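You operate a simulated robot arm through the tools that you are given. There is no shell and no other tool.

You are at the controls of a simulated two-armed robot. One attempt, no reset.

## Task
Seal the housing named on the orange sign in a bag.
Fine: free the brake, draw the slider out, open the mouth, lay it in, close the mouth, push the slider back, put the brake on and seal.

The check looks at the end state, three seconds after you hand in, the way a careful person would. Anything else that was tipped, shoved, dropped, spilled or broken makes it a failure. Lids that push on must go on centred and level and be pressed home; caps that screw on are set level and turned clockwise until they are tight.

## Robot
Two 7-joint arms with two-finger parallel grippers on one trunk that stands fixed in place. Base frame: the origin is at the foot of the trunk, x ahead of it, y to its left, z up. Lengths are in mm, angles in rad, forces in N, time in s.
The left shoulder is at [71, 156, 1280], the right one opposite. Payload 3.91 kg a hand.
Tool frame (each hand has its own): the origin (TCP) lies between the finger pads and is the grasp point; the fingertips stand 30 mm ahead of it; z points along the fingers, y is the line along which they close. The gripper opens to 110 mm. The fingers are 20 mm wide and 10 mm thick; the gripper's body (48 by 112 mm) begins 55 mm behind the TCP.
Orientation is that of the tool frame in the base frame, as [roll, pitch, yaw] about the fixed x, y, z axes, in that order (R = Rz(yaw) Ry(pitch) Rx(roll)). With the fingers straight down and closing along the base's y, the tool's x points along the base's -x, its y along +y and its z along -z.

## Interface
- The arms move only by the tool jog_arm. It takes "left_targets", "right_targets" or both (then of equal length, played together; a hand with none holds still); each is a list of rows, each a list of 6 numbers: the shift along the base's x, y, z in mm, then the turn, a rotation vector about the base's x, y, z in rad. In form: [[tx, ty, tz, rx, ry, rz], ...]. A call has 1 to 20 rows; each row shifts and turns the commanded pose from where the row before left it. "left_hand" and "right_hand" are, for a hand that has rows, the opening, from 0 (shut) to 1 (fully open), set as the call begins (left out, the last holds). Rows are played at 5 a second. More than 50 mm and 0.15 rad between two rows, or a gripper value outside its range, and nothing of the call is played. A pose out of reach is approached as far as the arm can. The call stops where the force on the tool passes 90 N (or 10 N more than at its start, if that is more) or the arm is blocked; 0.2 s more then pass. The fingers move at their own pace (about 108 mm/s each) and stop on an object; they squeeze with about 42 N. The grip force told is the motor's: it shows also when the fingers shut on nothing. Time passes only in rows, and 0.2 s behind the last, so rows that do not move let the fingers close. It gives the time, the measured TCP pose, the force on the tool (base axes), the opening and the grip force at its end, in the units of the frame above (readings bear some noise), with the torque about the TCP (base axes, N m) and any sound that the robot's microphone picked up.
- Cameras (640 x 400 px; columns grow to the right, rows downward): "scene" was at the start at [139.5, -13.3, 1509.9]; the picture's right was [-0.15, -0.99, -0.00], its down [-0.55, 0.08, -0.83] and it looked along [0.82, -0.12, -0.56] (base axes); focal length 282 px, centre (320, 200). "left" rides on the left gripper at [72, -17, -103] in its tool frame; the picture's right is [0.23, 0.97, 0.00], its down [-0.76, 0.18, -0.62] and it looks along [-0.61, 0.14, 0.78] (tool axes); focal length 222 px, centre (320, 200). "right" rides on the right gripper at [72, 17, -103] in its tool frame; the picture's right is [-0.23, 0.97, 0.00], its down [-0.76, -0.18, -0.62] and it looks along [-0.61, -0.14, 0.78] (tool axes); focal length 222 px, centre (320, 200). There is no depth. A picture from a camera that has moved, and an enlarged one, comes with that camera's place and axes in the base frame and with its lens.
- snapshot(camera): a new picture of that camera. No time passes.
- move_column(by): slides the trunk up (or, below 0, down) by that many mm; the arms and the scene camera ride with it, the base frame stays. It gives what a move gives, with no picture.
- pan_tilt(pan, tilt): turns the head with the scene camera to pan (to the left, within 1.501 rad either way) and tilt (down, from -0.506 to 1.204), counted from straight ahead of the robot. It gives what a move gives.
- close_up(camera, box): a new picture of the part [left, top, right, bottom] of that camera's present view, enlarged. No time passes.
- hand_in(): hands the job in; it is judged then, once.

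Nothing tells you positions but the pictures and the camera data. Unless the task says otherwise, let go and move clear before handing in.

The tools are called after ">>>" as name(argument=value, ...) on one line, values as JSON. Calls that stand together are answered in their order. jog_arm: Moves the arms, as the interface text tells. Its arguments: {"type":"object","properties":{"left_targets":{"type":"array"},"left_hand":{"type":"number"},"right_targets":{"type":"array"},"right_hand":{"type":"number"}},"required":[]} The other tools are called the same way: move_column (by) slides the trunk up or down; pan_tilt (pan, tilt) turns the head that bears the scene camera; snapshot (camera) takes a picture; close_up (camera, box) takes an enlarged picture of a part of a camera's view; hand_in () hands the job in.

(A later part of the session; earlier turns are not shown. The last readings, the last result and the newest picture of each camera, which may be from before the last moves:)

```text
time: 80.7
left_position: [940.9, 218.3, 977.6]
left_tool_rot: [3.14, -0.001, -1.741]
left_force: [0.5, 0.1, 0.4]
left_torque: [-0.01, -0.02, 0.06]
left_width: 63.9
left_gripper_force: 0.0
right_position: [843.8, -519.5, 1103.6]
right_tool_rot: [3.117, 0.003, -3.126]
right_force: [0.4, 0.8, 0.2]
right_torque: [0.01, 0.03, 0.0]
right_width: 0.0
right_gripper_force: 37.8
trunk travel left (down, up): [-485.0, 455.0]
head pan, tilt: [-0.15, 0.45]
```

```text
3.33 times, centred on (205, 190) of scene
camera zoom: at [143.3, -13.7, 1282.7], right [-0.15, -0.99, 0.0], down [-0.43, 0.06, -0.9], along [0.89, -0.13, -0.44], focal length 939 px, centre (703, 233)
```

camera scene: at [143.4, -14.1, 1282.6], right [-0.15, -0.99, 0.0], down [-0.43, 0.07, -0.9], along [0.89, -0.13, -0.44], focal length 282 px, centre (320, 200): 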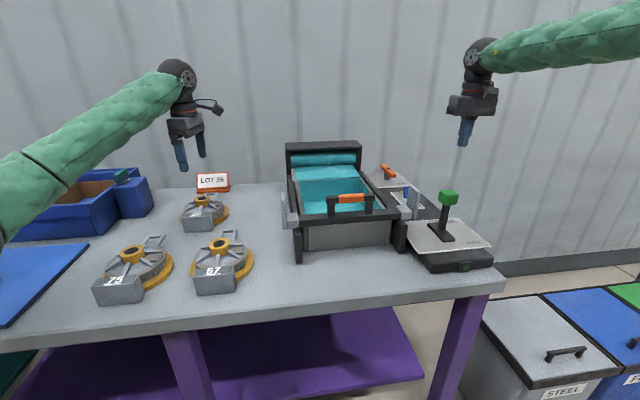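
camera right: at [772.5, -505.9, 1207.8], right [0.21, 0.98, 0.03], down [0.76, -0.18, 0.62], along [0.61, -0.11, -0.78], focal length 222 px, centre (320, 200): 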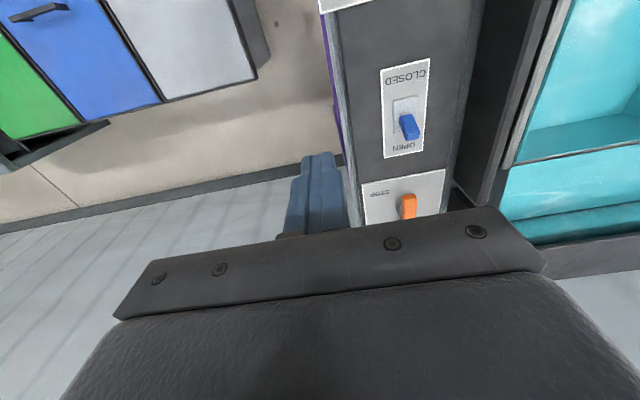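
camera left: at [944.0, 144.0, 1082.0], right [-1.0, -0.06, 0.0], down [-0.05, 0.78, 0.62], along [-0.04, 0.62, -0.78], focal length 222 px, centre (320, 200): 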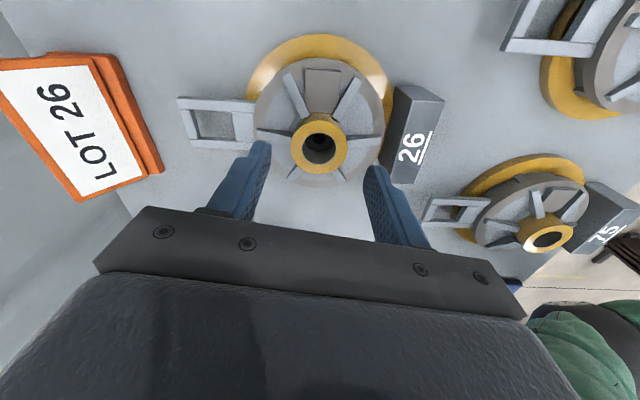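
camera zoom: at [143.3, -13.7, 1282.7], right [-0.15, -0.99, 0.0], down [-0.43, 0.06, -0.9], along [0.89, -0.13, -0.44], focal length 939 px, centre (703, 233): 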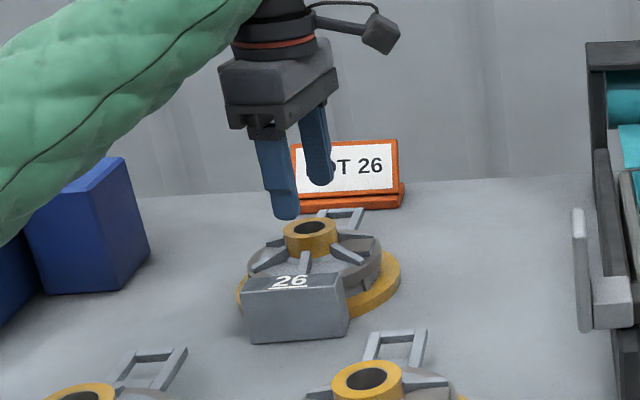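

The boss is centred between the fingertips. Descending to just above the ribs.

>>> jog_arm(left_targets=[[0, 0, -16, 0, 0, 0], [0, 0, -12, 0, 0, 0], [0, 0, -3, 0, 0, 0]])

>>> snapshot(camera="left")

>>> close_up(camera="scene", box=[180, 160, 250, 230])

```text
time: 81.5
left_position: [935.0, 215.0, 951.6]
left_tool_rot: [-3.14, 0.003, -1.742]
left_force: [-1.1, -0.8, 0.2]
left_torque: [0.1, -0.04, 0.01]
left_width: 63.6
left_gripper_force: 0.1
right_position: [838.6, -520.8, 1108.7]
right_tool_rot: [3.115, 0.008, -3.126]
right_force: [-0.4, -0.1, 0.3]
right_torque: [0.03, -0.07, 0.01]
right_width: 0.1
right_gripper_force: 37.8
trunk travel left (down, up): [-485.0, 455.0]
head pan, tilt: [-0.15, 0.45]
```

```text
taken
camera left: at [939.9, 140.7, 1054.8], right [-1.0, -0.06, 0.0], down [-0.05, 0.78, 0.62], along [-0.04, 0.62, -0.78], focal length 222 px, centre (320, 200)
```

left: 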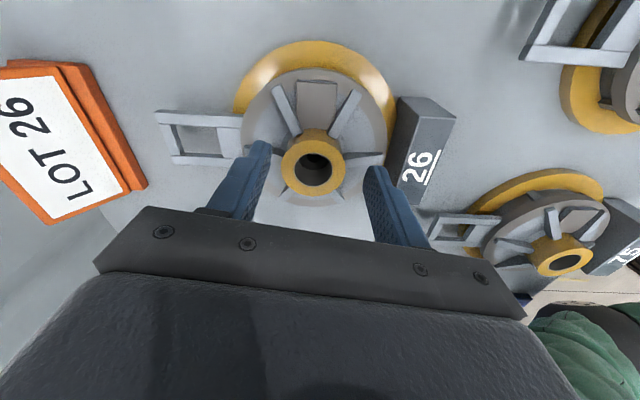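

```text
5.71 times, centred on (215, 195) of scene
camera zoom: at [138.0, -16.9, 1284.2], right [-0.15, -0.99, 0.0], down [-0.43, 0.07, -0.9], along [0.89, -0.13, -0.43], focal length 1610 px, centre (920, 229)
```

zoom: 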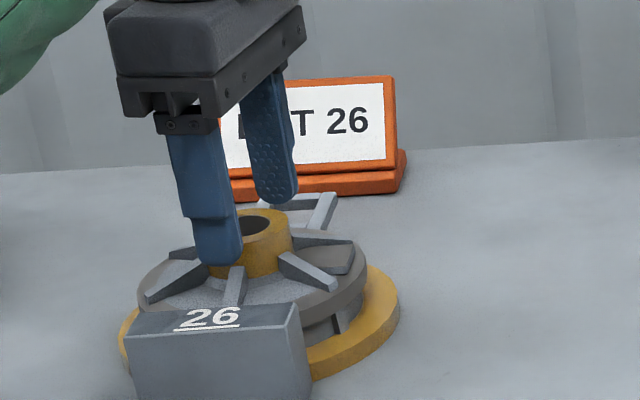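

Both hands and the head shifted a few mm, so something on the arm may be pressing on an object. I'll look at once before moving further.

>>> snapshot(camera="scene")

>>> snapshot(camera="right")

>>> close_up(camera="left", box=[440, 180, 640, 400])

```text
taken
camera scene: at [138.0, -16.9, 1284.2], right [-0.15, -0.99, 0.0], down [-0.43, 0.07, -0.9], along [0.89, -0.13, -0.43], focal length 282 px, centre (320, 200)
```

scene: 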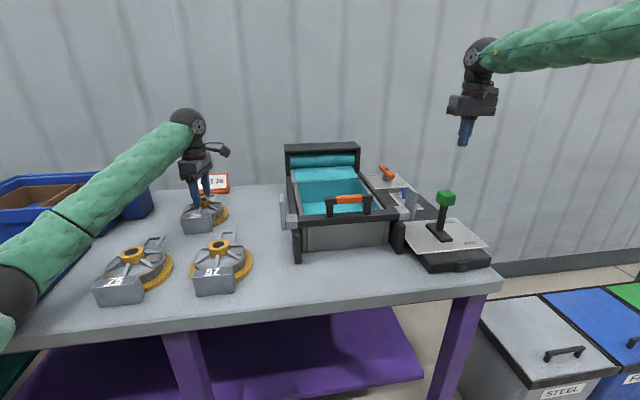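

```text
taken
camera right: at [767.8, -508.2, 1211.2], right [0.21, 0.98, 0.03], down [0.76, -0.18, 0.62], along [0.61, -0.11, -0.78], focal length 222 px, centre (320, 200)
```

right: 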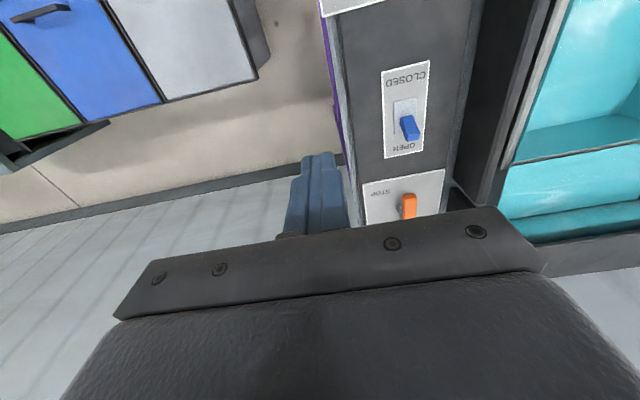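

```text
1.82 times, centred on (540, 290) of left
camera zoom: at [939.9, 140.7, 1054.8], right [-1.0, -0.06, 0.0], down [-0.05, 0.78, 0.62], along [-0.04, 0.62, -0.78], focal length 404 px, centre (-80, 36)
```

zoom: 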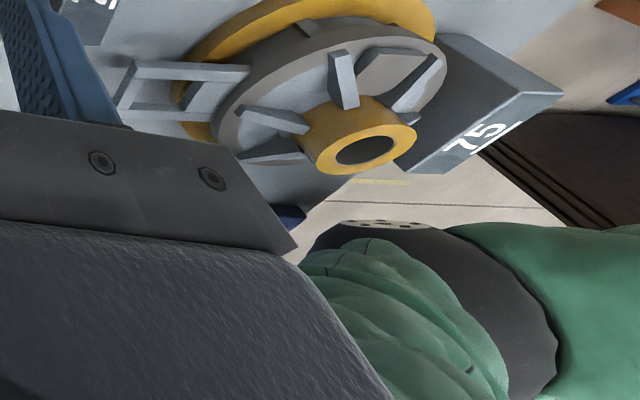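

The elbow has dropped low on the left but I see no contact. I'll hold still a moment and re-read the poses to see if it was a transient.

>>> jog_arm(left_targets=[[0, 0, 0, 0, 0, 0], [0, 0, 0, 0, 0, 0], [0, 0, 0, 0, 0, 0]])

>>> pan_tilt(pan=0.5, tilt=0.7)

>>> snapshot(camera="scene")

```text
time: 82.3
left_position: [934.6, 215.6, 948.1]
left_tool_rot: [3.141, 0.001, -1.74]
left_force: [0.2, 0.5, -0.1]
left_torque: [0.04, 0.0, -0.01]
left_width: 63.6
left_gripper_force: 0.2
right_position: [840.5, -520.4, 1105.9]
right_tool_rot: [3.116, 0.004, -3.126]
right_force: [0.8, 0.4, 0.7]
right_torque: [0.01, 0.04, 0.0]
right_width: 0.0
right_gripper_force: 38.0
trunk travel left (down, up): [-485.0, 455.0]
head pan, tilt: [-0.15, 0.45]
```

```text
time: 83.4
left_position: [938.5, 217.5, 949.3]
left_tool_rot: [-3.141, 0.0, -1.742]
left_force: [0.2, 0.1, -0.3]
left_torque: [-0.05, 0.03, -0.01]
left_width: 63.7
left_gripper_force: 0.1
right_position: [844.0, -519.0, 1105.2]
right_tool_rot: [3.116, 0.004, -3.126]
right_force: [0.6, -0.4, -0.4]
right_torque: [-0.03, 0.0, 0.0]
right_width: 0.0
right_gripper_force: 37.6
trunk travel left (down, up): [-485.0, 455.0]
head pan, tilt: [0.499, 0.7]
```

```text
taken
camera scene: at [126.6, 40.1, 1260.8], right [0.48, -0.88, 0.0], down [-0.57, -0.31, -0.77], along [0.67, 0.37, -0.64], focal length 282 px, centre (320, 200)
```

scene: 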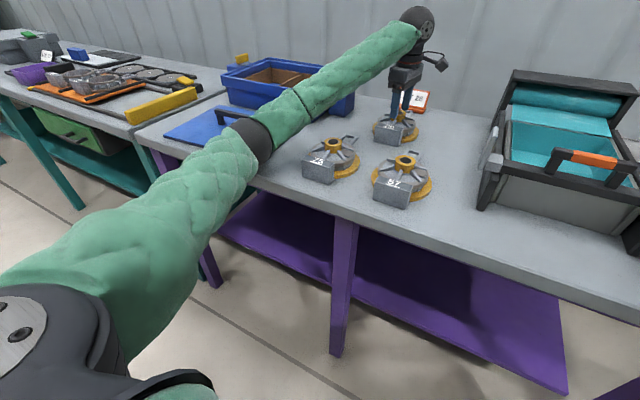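

It was only a transient sway; the arm is clear of the table and lid. Letting it settle and checking the alignment again.

>>> jog_arm(left_targets=[[0, 0, 0, 0, 0, 0], [0, 0, 0, 0, 0, 0], [0, 0, 0, 0, 0, 0], [0, 0, 0, 0, 0, 0], [0, 0, 0, 0, 0, 0]])

>>> close_up(camera="left", box=[220, 90, 420, 240])

>>> close_up(camera="scene", box=[360, 60, 450, 150])

```text
time: 84.6
left_position: [939.4, 218.1, 947.9]
left_tool_rot: [-3.142, -0.001, -1.739]
left_force: [-0.3, -0.1, 0.8]
left_torque: [0.0, -0.03, -0.01]
left_width: 64.0
left_gripper_force: 0.1
right_position: [842.5, -520.6, 1104.4]
right_tool_rot: [3.116, 0.003, -3.126]
right_force: [0.1, 0.1, 0.2]
right_torque: [0.0, -0.01, 0.02]
right_width: 0.0
right_gripper_force: 37.7
trunk travel left (down, up): [-485.0, 455.0]
head pan, tilt: [0.499, 0.7]
```

```text
2.67 times, centred on (320, 165) of left
camera zoom: at [943.5, 143.5, 1052.5], right [-1.0, -0.06, 0.0], down [-0.05, 0.78, 0.62], along [-0.04, 0.62, -0.78], focal length 592 px, centre (320, 293)
```

zoom: 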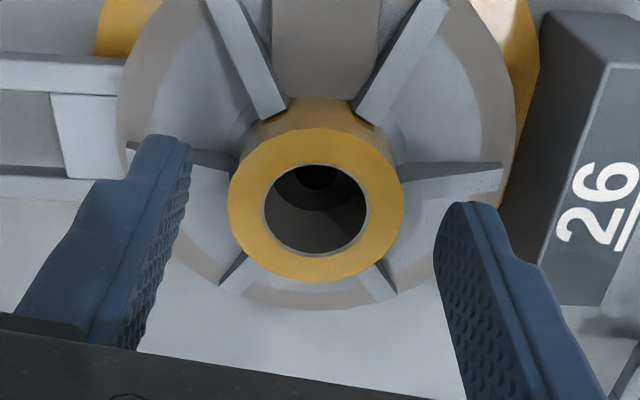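

```text
4.44 times, centred on (405, 105) of scene
camera zoom: at [126.0, 39.9, 1260.7], right [0.48, -0.88, 0.0], down [-0.57, -0.31, -0.77], along [0.67, 0.37, -0.64], focal length 1252 px, centre (-58, 622)
```

zoom: 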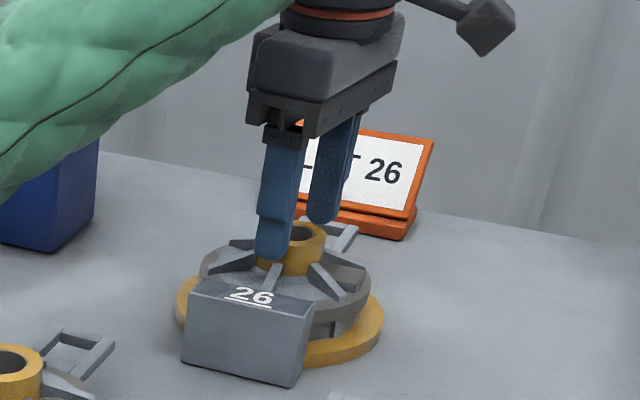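

Well centred. Down 3 mm more and a 1.5 mm sideways trim, then close on the boss.

>>> jog_arm(left_targets=[[0.5, -1.5, -1.5, 0, 0, 0], [0, 0, -1.5, 0, 0, 0], [0, 0, 0, 0, 0, 0]])

>>> jog_arm(left_targets=[[0, 0, 0, 0, 0, 0], [0, 0, 0, 0, 0, 0], [0, 0, 0, 0, 0, 0], [0, 0, 0, 0, 0, 0]], left_hand=0)

>>> close_up(camera="left", box=[220, 90, 420, 240])

>>> close_up(camera="scene", box=[360, 60, 450, 150])

```text
time: 85.4
left_position: [937.3, 217.5, 948.8]
left_tool_rot: [-3.14, 0.003, -1.738]
left_force: [-0.1, -0.2, 0.1]
left_torque: [-0.02, -0.01, 0.02]
left_width: 63.9
left_gripper_force: 0.1
right_position: [840.6, -520.9, 1106.5]
right_tool_rot: [3.114, 0.004, -3.125]
right_force: [0.3, 0.3, -0.8]
right_torque: [0.03, -0.04, 0.02]
right_width: 0.0
right_gripper_force: 37.6
trunk travel left (down, up): [-485.0, 455.0]
head pan, tilt: [0.499, 0.7]
```

```text
time: 86.4
left_position: [936.5, 215.8, 949.5]
left_tool_rot: [-3.136, 0.0, -1.741]
left_force: [-0.1, 0.3, -0.4]
left_torque: [0.02, -0.04, -0.02]
left_width: 42.8
left_gripper_force: 42.1
right_position: [840.8, -519.9, 1107.1]
right_tool_rot: [3.115, 0.006, -3.126]
right_force: [0.0, -0.3, -0.7]
right_torque: [-0.06, -0.02, 0.04]
right_width: 0.0
right_gripper_force: 37.9
trunk travel left (down, up): [-485.0, 455.0]
head pan, tilt: [0.499, 0.7]
```

```text
2.67 times, centred on (320, 165) of left
camera zoom: at [941.2, 142.3, 1053.8], right [-1.0, -0.06, 0.0], down [-0.05, 0.78, 0.62], along [-0.03, 0.62, -0.78], focal length 592 px, centre (320, 293)
```

zoom: 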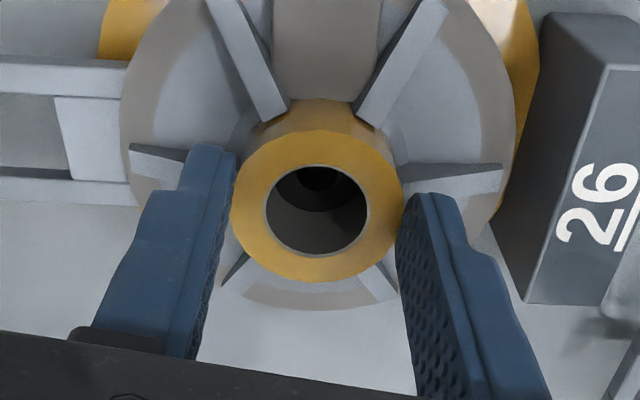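

```text
4.44 times, centred on (405, 105) of scene
camera zoom: at [122.4, 39.8, 1261.3], right [0.48, -0.88, 0.0], down [-0.56, -0.31, -0.77], along [0.67, 0.37, -0.64], focal length 1252 px, centre (-58, 622)
```

zoom: 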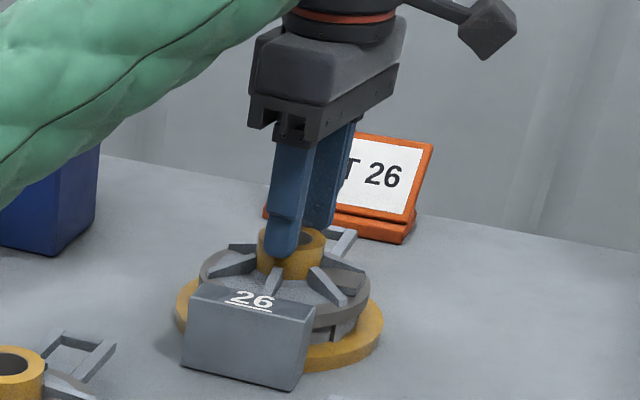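

Gripped at 42.8 mm width, 42 N. I'll let the sway settle and re-read before lifting.

>>> jog_arm(left_targets=[[0, 0, 0, 0, 0, 0], [0, 0, 0, 0, 0, 0], [0, 0, 0, 0, 0, 0], [0, 0, 0, 0, 0, 0], [0, 0, 0, 0, 0, 0], [0, 0, 0, 0, 0, 0]])

>>> snapshot(camera="scene")

```text
time: 87.8
left_position: [935.6, 216.5, 950.1]
left_tool_rot: [-3.138, 0.002, -1.74]
left_force: [-0.3, -0.4, -0.4]
left_torque: [-0.03, -0.04, 0.0]
left_width: 42.6
left_gripper_force: 42.1
right_position: [840.8, -520.2, 1107.3]
right_tool_rot: [3.116, 0.006, -3.124]
right_force: [0.2, -0.1, -0.6]
right_torque: [-0.02, 0.04, -0.01]
right_width: 0.1
right_gripper_force: 37.4
trunk travel left (down, up): [-485.0, 455.0]
head pan, tilt: [0.499, 0.7]
```

```text
taken
camera scene: at [122.3, 39.7, 1261.2], right [0.48, -0.88, 0.0], down [-0.56, -0.31, -0.77], along [0.67, 0.37, -0.64], focal length 282 px, centre (320, 200)
```

scene: 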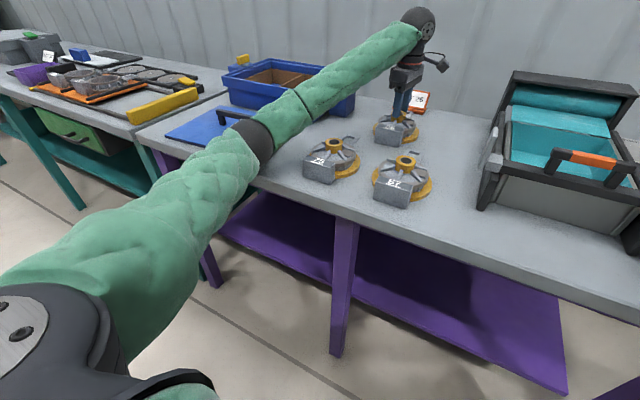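

The pose holds about 5 mm off the command, so I'll inspect the left elbow region for contact.

>>> close_up(camera="scene", box=[150, 60, 350, 220])

>>> close_up(camera="left", box=[480, 180, 640, 400])

>>> pan_tilt(pan=0.9, tilt=0.9)

>>> snapshot(camera="scene")

```text
2.50 times, centred on (250, 140) of scene
camera zoom: at [122.3, 39.7, 1261.2], right [0.48, -0.88, 0.0], down [-0.56, -0.31, -0.77], along [0.67, 0.37, -0.64], focal length 704 px, centre (495, 350)
```

zoom: 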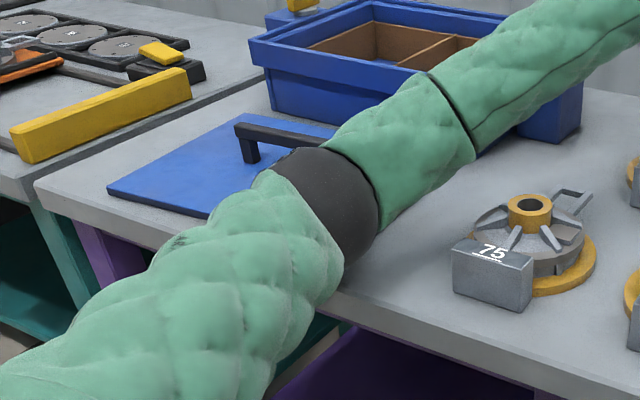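

```text
1.82 times, centred on (560, 290) of left
camera zoom: at [941.1, 142.1, 1053.9], right [-1.0, -0.06, -0.01], down [-0.05, 0.78, 0.62], along [-0.03, 0.62, -0.78], focal length 404 px, centre (-116, 36)
```

zoom: 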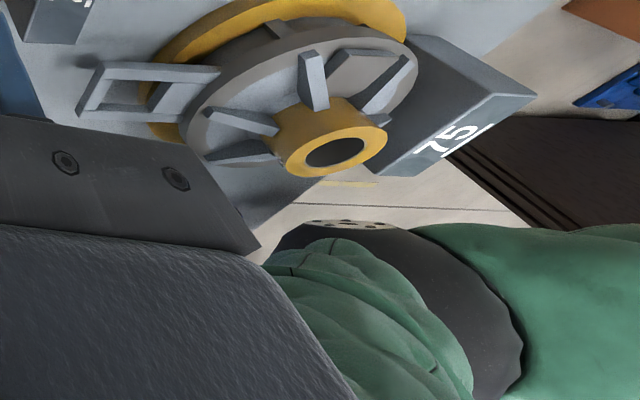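

```text
time: 88.6
left_position: [937.1, 215.0, 949.5]
left_tool_rot: [-3.137, 0.002, -1.742]
left_force: [0.0, -0.1, -0.8]
left_torque: [-0.02, -0.05, 0.02]
left_width: 42.6
left_gripper_force: 42.3
right_position: [840.9, -519.2, 1107.6]
right_tool_rot: [3.116, 0.007, -3.125]
right_force: [-0.3, -0.1, -0.7]
right_torque: [-0.03, 0.01, 0.02]
right_width: 0.0
right_gripper_force: 37.9
trunk travel left (down, up): [-485.0, 455.0]
head pan, tilt: [0.901, 0.901]
```

```text
taken
camera scene: at [94.7, 58.0, 1245.0], right [0.78, -0.62, 0.0], down [-0.48, -0.61, -0.62], along [0.39, 0.49, -0.78], focal length 282 px, centre (320, 200)
```

scene: 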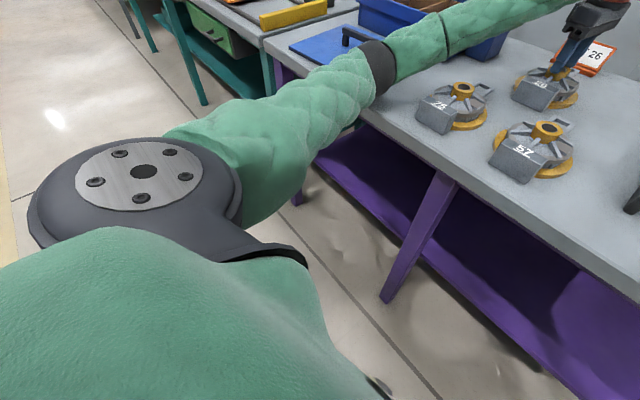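

The left elbow has come down onto the table edge region near the lid, which explains the offset. Lifting the hand raises the elbow too, so I'll lift the housing straight up now in small steps.

>>> jog_arm(left_targets=[[0, 0, 5, 0, 0, 0], [0, 0, 5, 0, 0, 0], [0, 0, 5, 0, 0, 0]])

>>> snapshot(camera="left")

>>> close_up(camera="scene", box=[280, 0, 440, 140])

```text
time: 89.4
left_position: [939.8, 214.4, 957.5]
left_tool_rot: [3.139, 0.001, -1.743]
left_force: [-0.2, -0.6, -4.9]
left_torque: [0.01, -0.12, 0.0]
left_width: 42.7
left_gripper_force: 41.8
right_position: [843.3, -519.2, 1105.2]
right_tool_rot: [3.118, 0.003, -3.127]
right_force: [0.2, 0.1, -0.1]
right_torque: [0.01, 0.01, -0.01]
right_width: 0.0
right_gripper_force: 37.3
trunk travel left (down, up): [-485.0, 455.0]
head pan, tilt: [0.901, 0.901]
```

```text
taken
camera left: at [944.4, 141.1, 1062.2], right [-1.0, -0.06, 0.0], down [-0.04, 0.78, 0.62], along [-0.04, 0.62, -0.78], focal length 222 px, centre (320, 200)
```

left: 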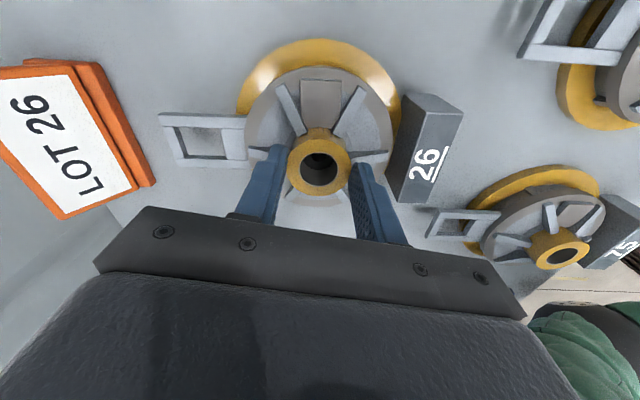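

```text
2.86 times, centred on (360, 70) of scene
camera zoom: at [98.3, 59.3, 1244.0], right [0.78, -0.62, 0.0], down [-0.49, -0.61, -0.62], along [0.39, 0.49, -0.78], focal length 805 px, centre (206, 571)
```

zoom: 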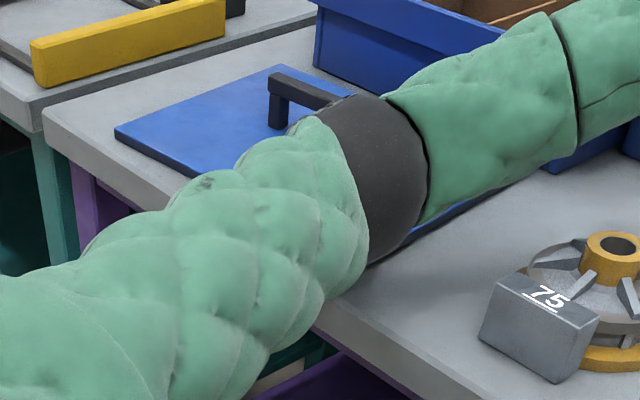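

The housing is coming up with the grip (about 5 N so far). I'll continue lifting slowly.

>>> jog_arm(left_targets=[[0, 0, 8, 0, 0, 0], [0, 0, 8, 0, 0, 0], [0, 0, 8, 0, 0, 0], [0, 0, 8, 0, 0, 0]])

>>> close_up(camera="scene", box=[280, 0, 440, 140])

>>> snapshot(camera="left")

```text
time: 90.4
left_position: [940.0, 217.0, 991.9]
left_tool_rot: [-3.141, 0.0, -1.741]
left_force: [-0.6, 0.6, -4.0]
left_torque: [0.01, -0.05, 0.02]
left_width: 42.7
left_gripper_force: 41.9
right_position: [843.2, -518.3, 1103.5]
right_tool_rot: [3.116, 0.003, -3.125]
right_force: [0.0, -0.5, 0.1]
right_torque: [-0.01, -0.02, -0.03]
right_width: 0.1
right_gripper_force: 37.8
trunk travel left (down, up): [-485.0, 455.0]
head pan, tilt: [0.901, 0.901]
```

```text
2.86 times, centred on (360, 70) of scene
camera zoom: at [99.0, 59.0, 1244.3], right [0.78, -0.62, 0.0], down [-0.49, -0.61, -0.62], along [0.38, 0.49, -0.78], focal length 805 px, centre (206, 571)
```

zoom: 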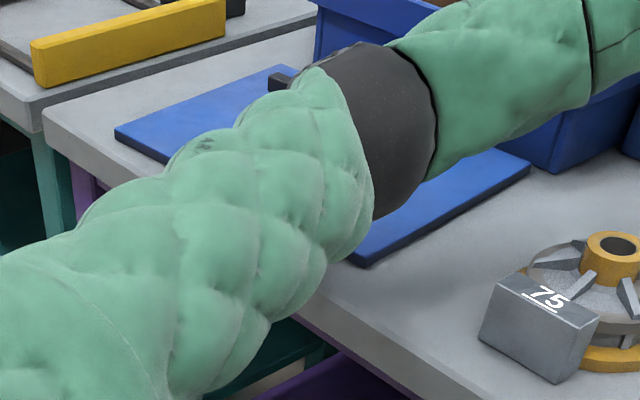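

```text
taken
camera left: at [944.7, 142.2, 1095.4], right [-1.0, -0.06, 0.0], down [-0.05, 0.78, 0.62], along [-0.04, 0.62, -0.78], focal length 222 px, centre (320, 200)
```

left: 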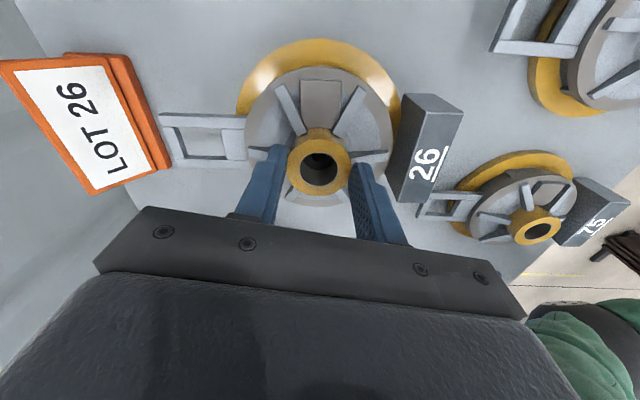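

Housing 26 is lifted securely (about 4 N). Raising to a safe height and starting across toward the tray.

>>> jog_arm(left_targets=[[0, 0, 20, 0, 0, 0], [0, 0, 25, 0, 0, 0], [0, 0, 30, 0, 0, 0], [0, 0, 30, 0, 0, 0], [-6, -20, 5, 0, 0, 0], [-8, -30, 0, 0, 0, 0], [-8, -30, 0, 0, 0, 0], [-8, -30, 0, 0, 0, 0]])

>>> pan_tilt(pan=0.0, tilt=0.6)

>>> snapshot(camera="scene")

>>> snapshot(camera="left")

```text
time: 92.2
left_position: [910.5, 105.1, 1101.9]
left_tool_rot: [-3.141, 0.002, -1.742]
left_force: [-0.5, -0.8, -5.2]
left_torque: [-0.03, -0.05, -0.04]
left_width: 42.7
left_gripper_force: 42.1
right_position: [844.5, -519.7, 1104.7]
right_tool_rot: [3.115, 0.001, -3.125]
right_force: [-0.5, -0.6, -0.1]
right_torque: [0.0, -0.02, 0.01]
right_width: 0.0
right_gripper_force: 37.6
trunk travel left (down, up): [-485.0, 455.0]
head pan, tilt: [0.901, 0.901]
```

```text
time: 93.4
left_position: [909.4, 107.6, 1101.5]
left_tool_rot: [3.141, 0.0, -1.739]
left_force: [-0.7, -0.4, -5.0]
left_torque: [-0.01, -0.07, 0.02]
left_width: 42.3
left_gripper_force: 42.0
right_position: [844.7, -518.6, 1104.1]
right_tool_rot: [3.118, 0.002, -3.126]
right_force: [0.4, 0.7, -0.4]
right_torque: [0.02, 0.02, 0.02]
right_width: 0.1
right_gripper_force: 38.4
trunk travel left (down, up): [-485.0, 455.0]
head pan, tilt: [0.0, 0.6]
```

```text
taken
camera scene: at [140.7, -0.1, 1269.0], right [0.0, -1.0, 0.0], down [-0.57, 0.0, -0.82], along [0.82, 0.0, -0.57], focal length 282 px, centre (320, 200)
```

scene: 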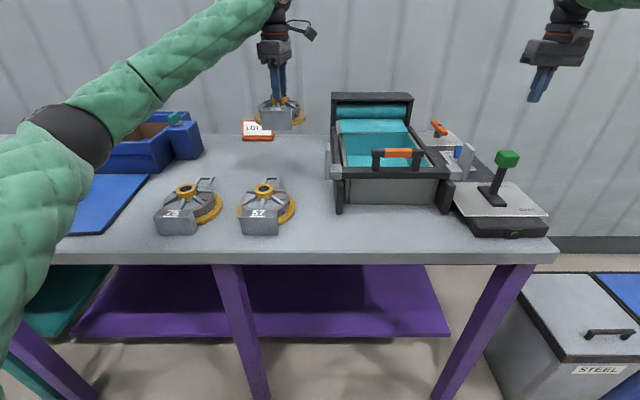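

```text
taken
camera left: at [915.0, 32.5, 1205.5], right [-1.0, -0.06, 0.0], down [-0.05, 0.78, 0.62], along [-0.04, 0.62, -0.78], focal length 222 px, centre (320, 200)
```

left: 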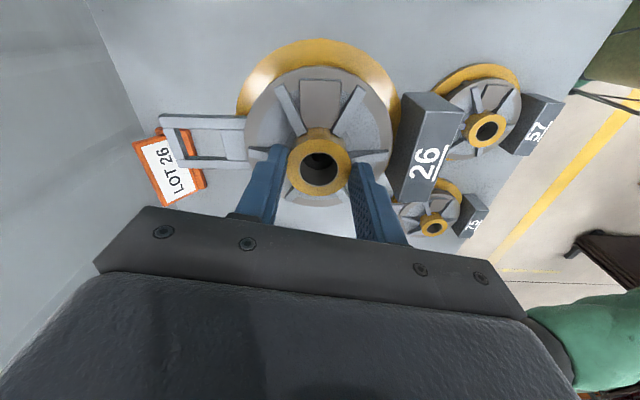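

Carried level and clear. Continuing across to above the pocket centre.

>>> jog_arm(left_targets=[[-9, -35, 0, 0, 0, 0], [-9, -35, 0, 0, 0, 0], [-9, -35, 0, 0, 0, 0], [-9, -35, 0, 0, 0, 0], [-9, -35, 0, 0, 0, 0], [-9, -35, 0, 0, 0, 0], [-9, -35, 0, 0, 0, 0], [-3, -34, 0, 0, 0, 0]])

>>> snapshot(camera="scene")

>>> snapshot(camera="left")

>>> snapshot(camera="right")

```text
time: 95.2
left_position: [844.4, -174.3, 1100.9]
left_tool_rot: [-3.142, 0.002, -1.738]
left_force: [0.0, -0.3, -4.3]
left_torque: [-0.01, -0.05, 0.01]
left_width: 42.3
left_gripper_force: 41.7
right_position: [843.9, -520.2, 1103.0]
right_tool_rot: [3.117, 0.001, -3.125]
right_force: [0.6, 0.1, 0.3]
right_torque: [0.0, 0.02, -0.04]
right_width: 0.2
right_gripper_force: 37.2
trunk travel left (down, up): [-485.0, 455.0]
head pan, tilt: [0.0, 0.6]
```

```text
taken
camera scene: at [140.6, -1.6, 1269.0], right [0.0, -1.0, 0.0], down [-0.57, 0.0, -0.82], along [0.82, 0.0, -0.57], focal length 282 px, centre (320, 200)
```

scene: 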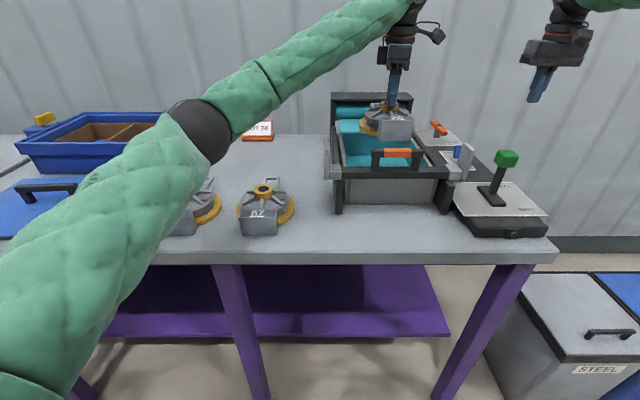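

```text
taken
camera left: at [848.7, -248.8, 1204.6], right [-1.0, -0.06, 0.0], down [-0.05, 0.78, 0.62], along [-0.04, 0.62, -0.78], focal length 222 px, centre (320, 200)
```

left: 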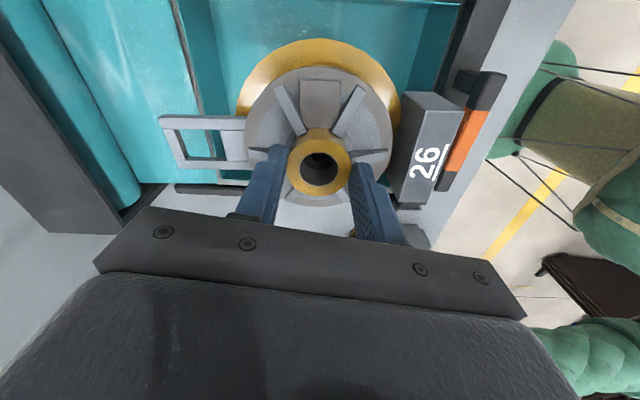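

```text
taken
camera right: at [773.0, -506.5, 1207.0], right [0.21, 0.98, 0.03], down [0.76, -0.18, 0.62], along [0.61, -0.11, -0.78], focal length 222 px, centre (320, 200)
```

right: 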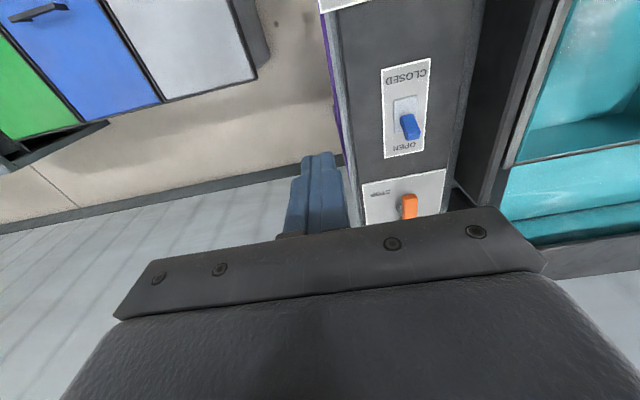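

The housing hangs over the pocket, but lowering here would drop my left elbow close to housings 57/75. I'll raise the trunk 150 mm (hand rises with it) and then lower the hand, which keeps the elbow high.

>>> move_column(by=150)

>>> jog_arm(left_targets=[[0, 0, -30, 0, 0, 0], [0, 0, -30, 0, 0, 0], [0, 0, -30, 0, 0, 0]])

>>> snapshot(camera="scene")

```text
time: 97.0
left_position: [843.8, -173.7, 1249.1]
left_tool_rot: [3.14, 0.001, -1.741]
left_force: [-0.2, 0.6, -3.9]
left_torque: [0.02, -0.06, 0.0]
left_width: 42.4
left_gripper_force: 42.0
right_position: [844.3, -517.9, 1254.0]
right_tool_rot: [3.116, 0.003, -3.125]
right_force: [-0.3, -0.7, -0.3]
right_torque: [0.01, 0.02, 0.02]
right_width: 0.1
right_gripper_force: 37.8
trunk travel left (down, up): [-635.0, 305.0]
head pan, tilt: [0.0, 0.6]
```

```text
time: 97.8
left_position: [844.3, -174.5, 1160.8]
left_tool_rot: [3.14, -0.001, -1.74]
left_force: [0.1, 0.4, -3.0]
left_torque: [-0.02, -0.07, -0.03]
left_width: 42.1
left_gripper_force: 41.8
right_position: [844.7, -519.3, 1253.1]
right_tool_rot: [3.118, 0.001, -3.124]
right_force: [0.4, -0.3, -0.2]
right_torque: [-0.01, 0.03, -0.01]
right_width: 0.0
right_gripper_force: 37.0
trunk travel left (down, up): [-635.0, 305.0]
head pan, tilt: [0.0, 0.6]
```

```text
taken
camera scene: at [141.5, -0.4, 1419.1], right [0.0, -1.0, 0.0], down [-0.57, 0.0, -0.82], along [0.82, 0.0, -0.57], focal length 282 px, centre (320, 200)
```

scene: 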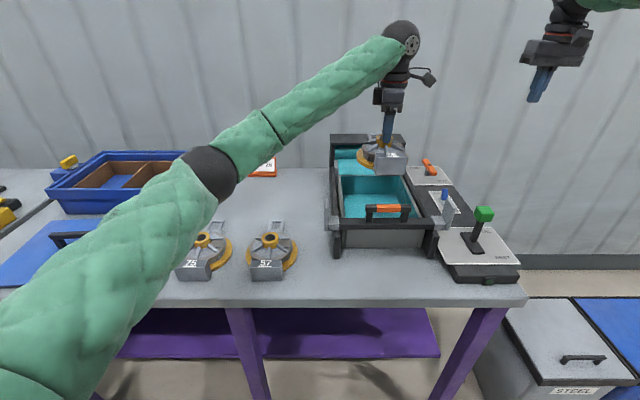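

No limit so far. Continuing down toward just above the rim.

>>> jog_arm(left_targets=[[0, 0, -25, 0, 0, 0], [0, 0, -25, 0, 0, 0], [0, 0, -25, 0, 0, 0], [0, 0, -20, 0, 0, 0]])

>>> snapshot(camera="scene")

>>> snapshot(camera="left")

```text
time: 98.8
left_position: [844.6, -174.0, 1066.9]
left_tool_rot: [3.14, -0.001, -1.74]
left_force: [0.3, 0.0, -4.7]
left_torque: [0.0, -0.06, 0.01]
left_width: 42.3
left_gripper_force: 41.8
right_position: [845.1, -518.9, 1253.3]
right_tool_rot: [3.116, 0.002, -3.126]
right_force: [-0.2, 0.8, -1.2]
right_torque: [-0.04, 0.01, 0.0]
right_width: 0.3
right_gripper_force: 37.6
trunk travel left (down, up): [-635.0, 305.0]
head pan, tilt: [0.0, 0.6]
```

```text
taken
camera scene: at [141.5, -0.6, 1419.0], right [0.0, -1.0, 0.0], down [-0.57, 0.0, -0.82], along [0.82, 0.0, -0.57], focal length 282 px, centre (320, 200)
```

scene: 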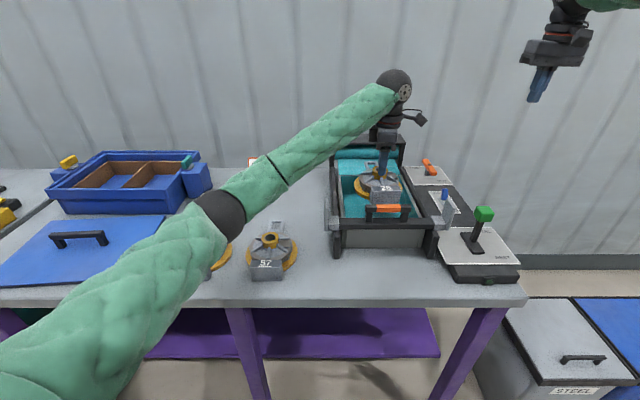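

```text
taken
camera left: at [849.3, -247.7, 1169.4], right [-1.0, -0.06, 0.0], down [-0.05, 0.78, 0.62], along [-0.04, 0.62, -0.78], focal length 222 px, centre (320, 200)
```

left: 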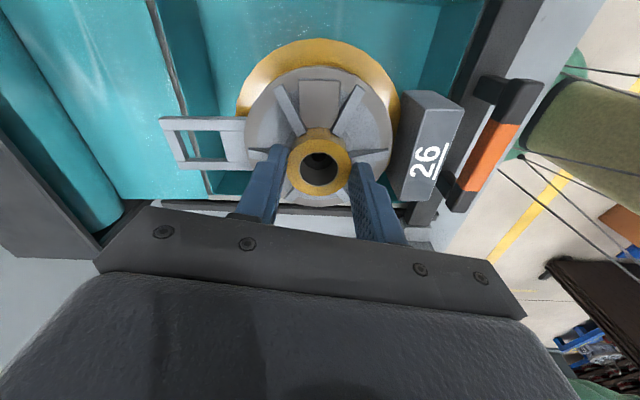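

The elbow would still come fairly low near housings 57 and 75, so I'll raise the trunk another 100 mm and re-lower the hand by the same amount.

>>> move_column(by=100)

>>> jog_arm(left_targets=[[0, 0, -25, 0, 0, 0], [0, 0, -25, 0, 0, 0], [0, 0, -25, 0, 0, 0], [0, 0, -25, 0, 0, 0], [0, 0, -20, 0, 0, 0]])

>>> snapshot(camera="scene")

>>> snapshot(camera="left")

```text
time: 100.1
left_position: [844.9, -173.5, 1165.1]
left_tool_rot: [3.139, 0.0, -1.739]
left_force: [-0.3, -0.4, -4.5]
left_torque: [0.0, -0.06, 0.0]
left_width: 42.3
left_gripper_force: 41.8
right_position: [844.9, -518.7, 1353.3]
right_tool_rot: [3.115, 0.0, -3.124]
right_force: [-0.2, 0.4, 0.0]
right_torque: [-0.02, -0.02, 0.01]
right_width: 0.0
right_gripper_force: 37.8
trunk travel left (down, up): [-735.0, 205.0]
head pan, tilt: [0.0, 0.6]
```

```text
time: 101.3
left_position: [844.2, -173.1, 1044.9]
left_tool_rot: [3.14, 0.0, -1.739]
left_force: [0.7, -0.1, -4.3]
left_torque: [-0.02, -0.05, -0.01]
left_width: 42.1
left_gripper_force: 42.0
right_position: [844.9, -520.7, 1353.5]
right_tool_rot: [3.114, 0.002, -3.127]
right_force: [0.2, -0.2, 0.1]
right_torque: [0.02, -0.03, 0.0]
right_width: 0.0
right_gripper_force: 37.4
trunk travel left (down, up): [-735.0, 205.0]
head pan, tilt: [0.0, 0.6]
```

```text
taken
camera scene: at [141.2, -0.9, 1519.1], right [0.0, -1.0, 0.0], down [-0.57, 0.0, -0.82], along [0.82, 0.0, -0.57], focal length 282 px, centre (320, 200)
```

scene: 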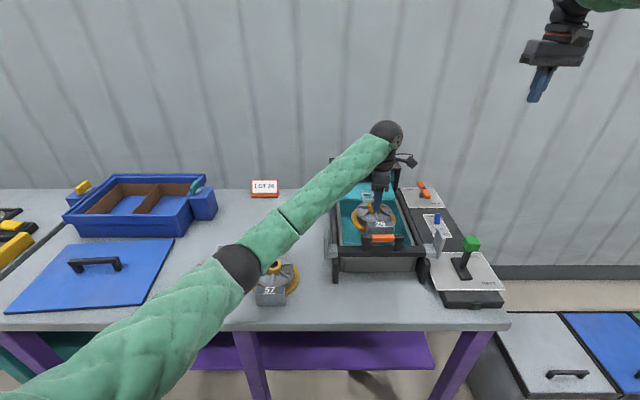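

```text
taken
camera left: at [849.0, -247.2, 1149.1], right [-1.0, -0.06, 0.0], down [-0.05, 0.78, 0.62], along [-0.04, 0.62, -0.78], focal length 222 px, centre (320, 200)
```

left: 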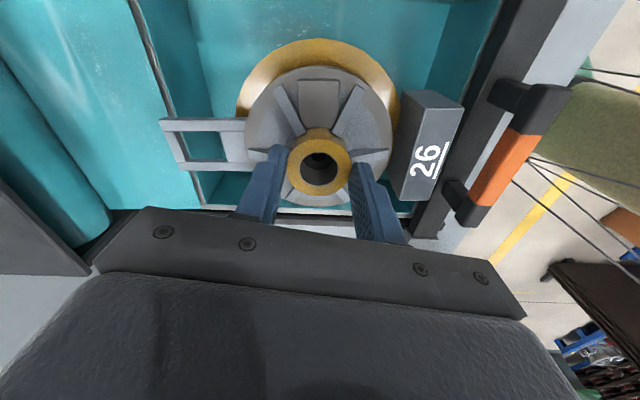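

No reach limit, and the elbow now sits further back near x≈570, clear of the housings. I'll go down in 15 mm steps, checking the elbow each time.

>>> jog_arm(left_targets=[[0, 0, -15, 0, 0, 0], [0, 0, -15, 0, 0, 0]])

>>> snapshot(camera="scene")

>>> snapshot(camera="left")

```text
time: 101.9
left_position: [843.4, -172.5, 1014.9]
left_tool_rot: [3.141, 0.001, -1.741]
left_force: [0.5, -0.7, -3.1]
left_torque: [-0.02, -0.06, -0.01]
left_width: 42.2
left_gripper_force: 42.0
right_position: [844.1, -518.8, 1354.1]
right_tool_rot: [3.116, 0.003, -3.127]
right_force: [-0.2, 0.5, 0.3]
right_torque: [-0.05, -0.04, -0.01]
right_width: 0.1
right_gripper_force: 37.9
trunk travel left (down, up): [-735.0, 205.0]
head pan, tilt: [0.0, 0.6]
```

```text
taken
camera scene: at [141.1, -0.8, 1519.0], right [0.0, -1.0, 0.0], down [-0.57, 0.0, -0.82], along [0.82, 0.0, -0.57], focal length 282 px, centre (320, 200)
```

scene: 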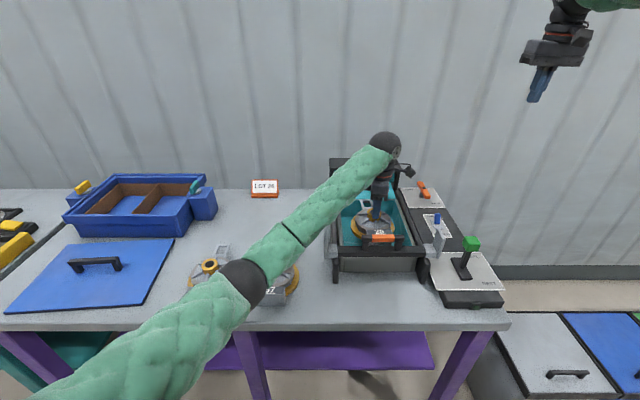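

```text
taken
camera left: at [848.6, -247.6, 1119.0], right [-1.0, -0.06, 0.0], down [-0.05, 0.78, 0.62], along [-0.04, 0.62, -0.78], focal length 222 px, centre (320, 200)
```

left: 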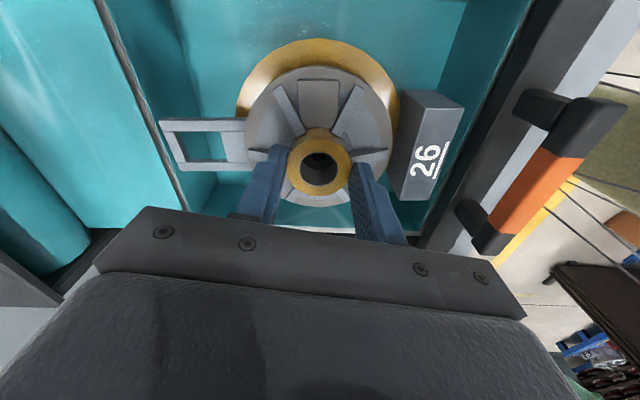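

The elbow height tracks the hand height, but it moves further back as the trunk rises, so I'll raise the trunk 40 mm more to keep it well clear of housing 57, then keep lowering.

>>> move_column(by=40)

>>> jog_arm(left_targets=[[0, 0, -20, 0, 0, 0], [0, 0, -20, 0, 0, 0], [0, 0, -15, 0, 0, 0]])

>>> snapshot(camera="scene")

>>> snapshot(camera="left")

```text
time: 102.7
left_position: [844.6, -172.7, 1054.9]
left_tool_rot: [3.14, -0.001, -1.74]
left_force: [-0.1, 0.0, -4.0]
left_torque: [0.0, -0.07, 0.0]
left_width: 42.2
left_gripper_force: 41.7
right_position: [846.4, -520.6, 1391.6]
right_tool_rot: [3.115, 0.002, -3.127]
right_force: [0.2, -1.0, 0.2]
right_torque: [0.04, 0.01, -0.03]
right_width: 0.2
right_gripper_force: 38.1
trunk travel left (down, up): [-775.0, 165.0]
head pan, tilt: [0.0, 0.6]
```

```text
time: 103.5
left_position: [843.8, -172.3, 1001.9]
left_tool_rot: [-3.141, -0.001, -1.741]
left_force: [0.2, 0.2, -4.5]
left_torque: [-0.01, -0.08, 0.05]
left_width: 42.5
left_gripper_force: 42.2
right_position: [844.2, -519.9, 1394.8]
right_tool_rot: [3.116, 0.005, -3.126]
right_force: [-0.5, 0.4, -0.2]
right_torque: [0.01, 0.01, 0.01]
right_width: 0.0
right_gripper_force: 37.7
trunk travel left (down, up): [-775.0, 165.0]
head pan, tilt: [0.0, 0.6]
```

```text
taken
camera scene: at [140.8, -0.6, 1559.1], right [0.0, -1.0, 0.0], down [-0.57, 0.0, -0.82], along [0.82, 0.0, -0.57], focal length 282 px, centre (320, 200)
```

scene: 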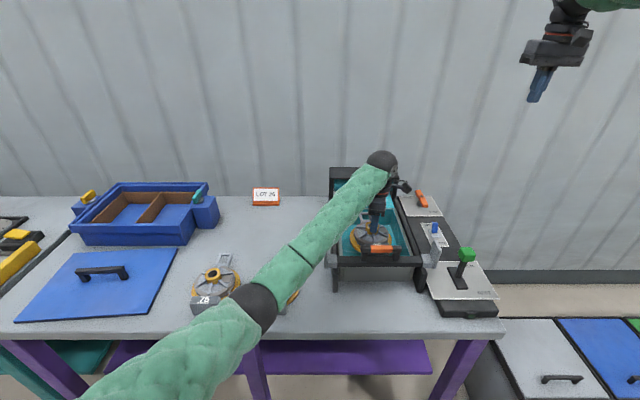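

```text
taken
camera left: at [848.2, -246.9, 1104.8], right [-1.0, -0.06, 0.0], down [-0.05, 0.78, 0.62], along [-0.04, 0.62, -0.78], focal length 222 px, centre (320, 200)
```

left: 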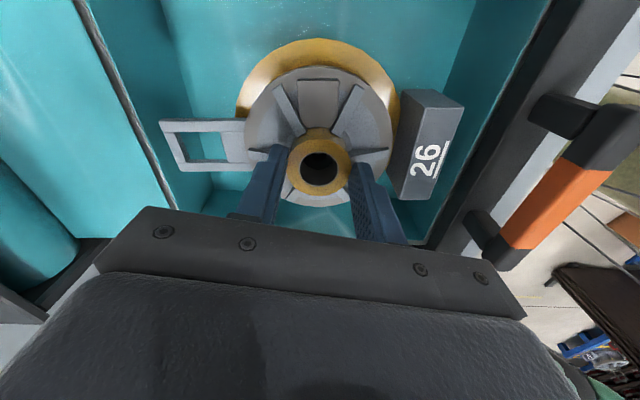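

The housing is inside the pocket rim. I'll shift 8 mm toward me to centre it between the pocket ends, then lower gently watching for touchdown.

>>> jog_arm(left_targets=[[-4, 0, 0, 0, 0, 0], [-4, 0, -5, 0, 0, 0], [0, 0, -8, 0, 0, 0], [0, 0, -8, 0, 0, 0]])

>>> snapshot(camera="left")

>>> snapshot(camera="scene")

```text
time: 104.5
left_position: [836.7, -174.1, 979.9]
left_tool_rot: [3.141, 0.0, -1.741]
left_force: [-0.4, 0.3, -4.3]
left_torque: [0.01, -0.05, -0.02]
left_width: 42.1
left_gripper_force: 42.0
right_position: [844.3, -519.0, 1392.9]
right_tool_rot: [3.114, 0.001, -3.126]
right_force: [1.0, -0.1, 0.5]
right_torque: [0.02, 0.03, 0.02]
right_width: 0.0
right_gripper_force: 37.9
trunk travel left (down, up): [-775.0, 165.0]
head pan, tilt: [0.0, 0.6]
```

```text
taken
camera left: at [840.8, -247.7, 1083.6], right [-1.0, -0.06, 0.0], down [-0.05, 0.78, 0.62], along [-0.04, 0.62, -0.78], focal length 222 px, centre (320, 200)
```

left: 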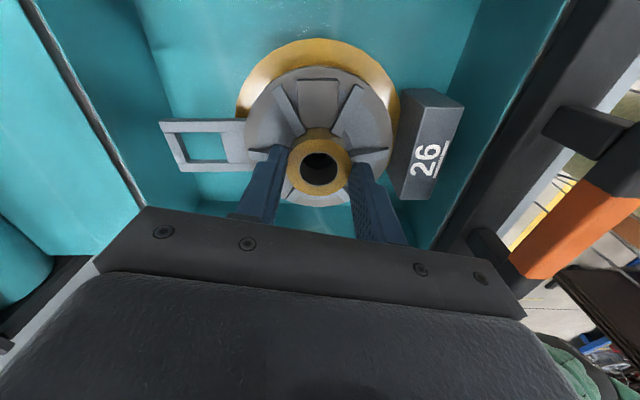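

```text
taken
camera scene: at [140.9, -0.8, 1559.1], right [0.0, -1.0, 0.0], down [-0.57, 0.0, -0.82], along [0.82, 0.0, -0.57], focal length 282 px, centre (320, 200)
```

scene: 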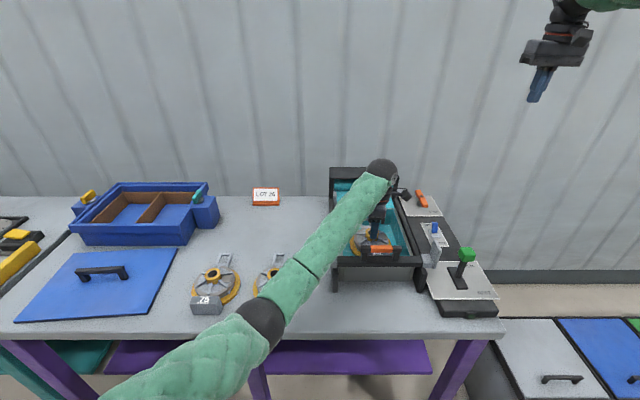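

Still clear all round. Lowering in 4 mm steps until the weight comes off.

>>> jog_arm(left_targets=[[0, 0, -5, 0, 0, 0], [0, 0, -4, 0, 0, 0], [0, 0, -4, 0, 0, 0]])

>>> snapshot(camera="left")

```text
time: 105.3
left_position: [835.2, -173.7, 966.7]
left_tool_rot: [3.141, 0.0, -1.742]
left_force: [0.1, 0.1, -4.3]
left_torque: [-0.01, -0.08, 0.01]
left_width: 42.0
left_gripper_force: 41.7
right_position: [844.9, -520.2, 1394.4]
right_tool_rot: [3.115, 0.004, -3.125]
right_force: [-0.4, 0.3, 0.0]
right_torque: [0.02, -0.03, 0.0]
right_width: 0.0
right_gripper_force: 37.7
trunk travel left (down, up): [-775.0, 165.0]
head pan, tilt: [0.0, 0.6]
```

```text
taken
camera left: at [840.7, -247.2, 1070.9], right [-1.0, -0.06, 0.0], down [-0.05, 0.78, 0.62], along [-0.04, 0.62, -0.78], focal length 222 px, centre (320, 200)
```

left: 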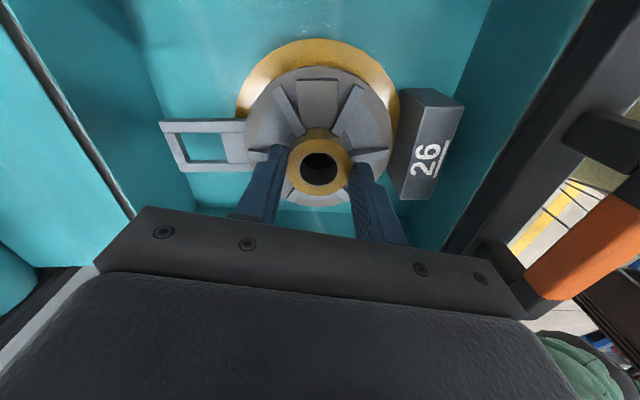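

Not touching yet (4.3 N still hanging). Continuing in small steps.

>>> jog_arm(left_targets=[[0, 0, -3, 0, 0, 0], [0, 0, -2, 0, 0, 0]])

```text
time: 105.9
left_position: [836.9, -173.2, 960.8]
left_tool_rot: [3.14, -0.003, -1.74]
left_force: [-0.4, -0.3, -4.6]
left_torque: [-0.02, -0.08, 0.03]
left_width: 42.2
left_gripper_force: 42.2
right_position: [844.0, -519.9, 1394.0]
right_tool_rot: [3.115, 0.002, -3.125]
right_force: [-0.3, 0.2, 0.6]
right_torque: [-0.01, 0.02, -0.05]
right_width: 0.0
right_gripper_force: 37.6
trunk travel left (down, up): [-775.0, 165.0]
head pan, tilt: [0.0, 0.6]
```

Still hanging at z≈961. Going on by 2 mm steps.

>>> jog_arm(left_targets=[[0, 0, -2, 0, 0, 0], [0, 0, -2, 0, 0, 0]])

>>> snapshot(camera="scene")

```text
time: 106.5
left_position: [835.2, -173.6, 961.5]
left_tool_rot: [-3.139, 0.0, -1.74]
left_force: [5.6, 0.9, 8.7]
left_torque: [0.37, 0.37, -0.18]
left_width: 42.3
left_gripper_force: 42.1
right_position: [842.9, -518.3, 1395.5]
right_tool_rot: [3.117, 0.005, -3.125]
right_force: [-0.8, 0.3, 0.0]
right_torque: [0.03, 0.0, -0.05]
right_width: 0.1
right_gripper_force: 37.6
trunk travel left (down, up): [-775.0, 165.0]
head pan, tilt: [0.0, 0.6]
```

```text
taken
camera scene: at [140.0, -0.2, 1559.4], right [0.0, -1.0, 0.0], down [-0.57, 0.0, -0.82], along [0.82, 0.0, -0.57], focal length 282 px, centre (320, 200)
```

scene: 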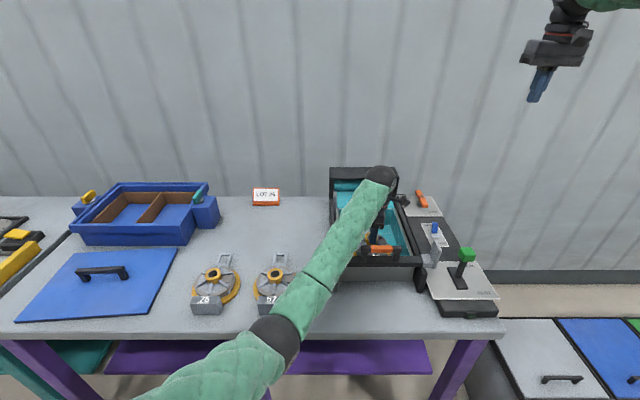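

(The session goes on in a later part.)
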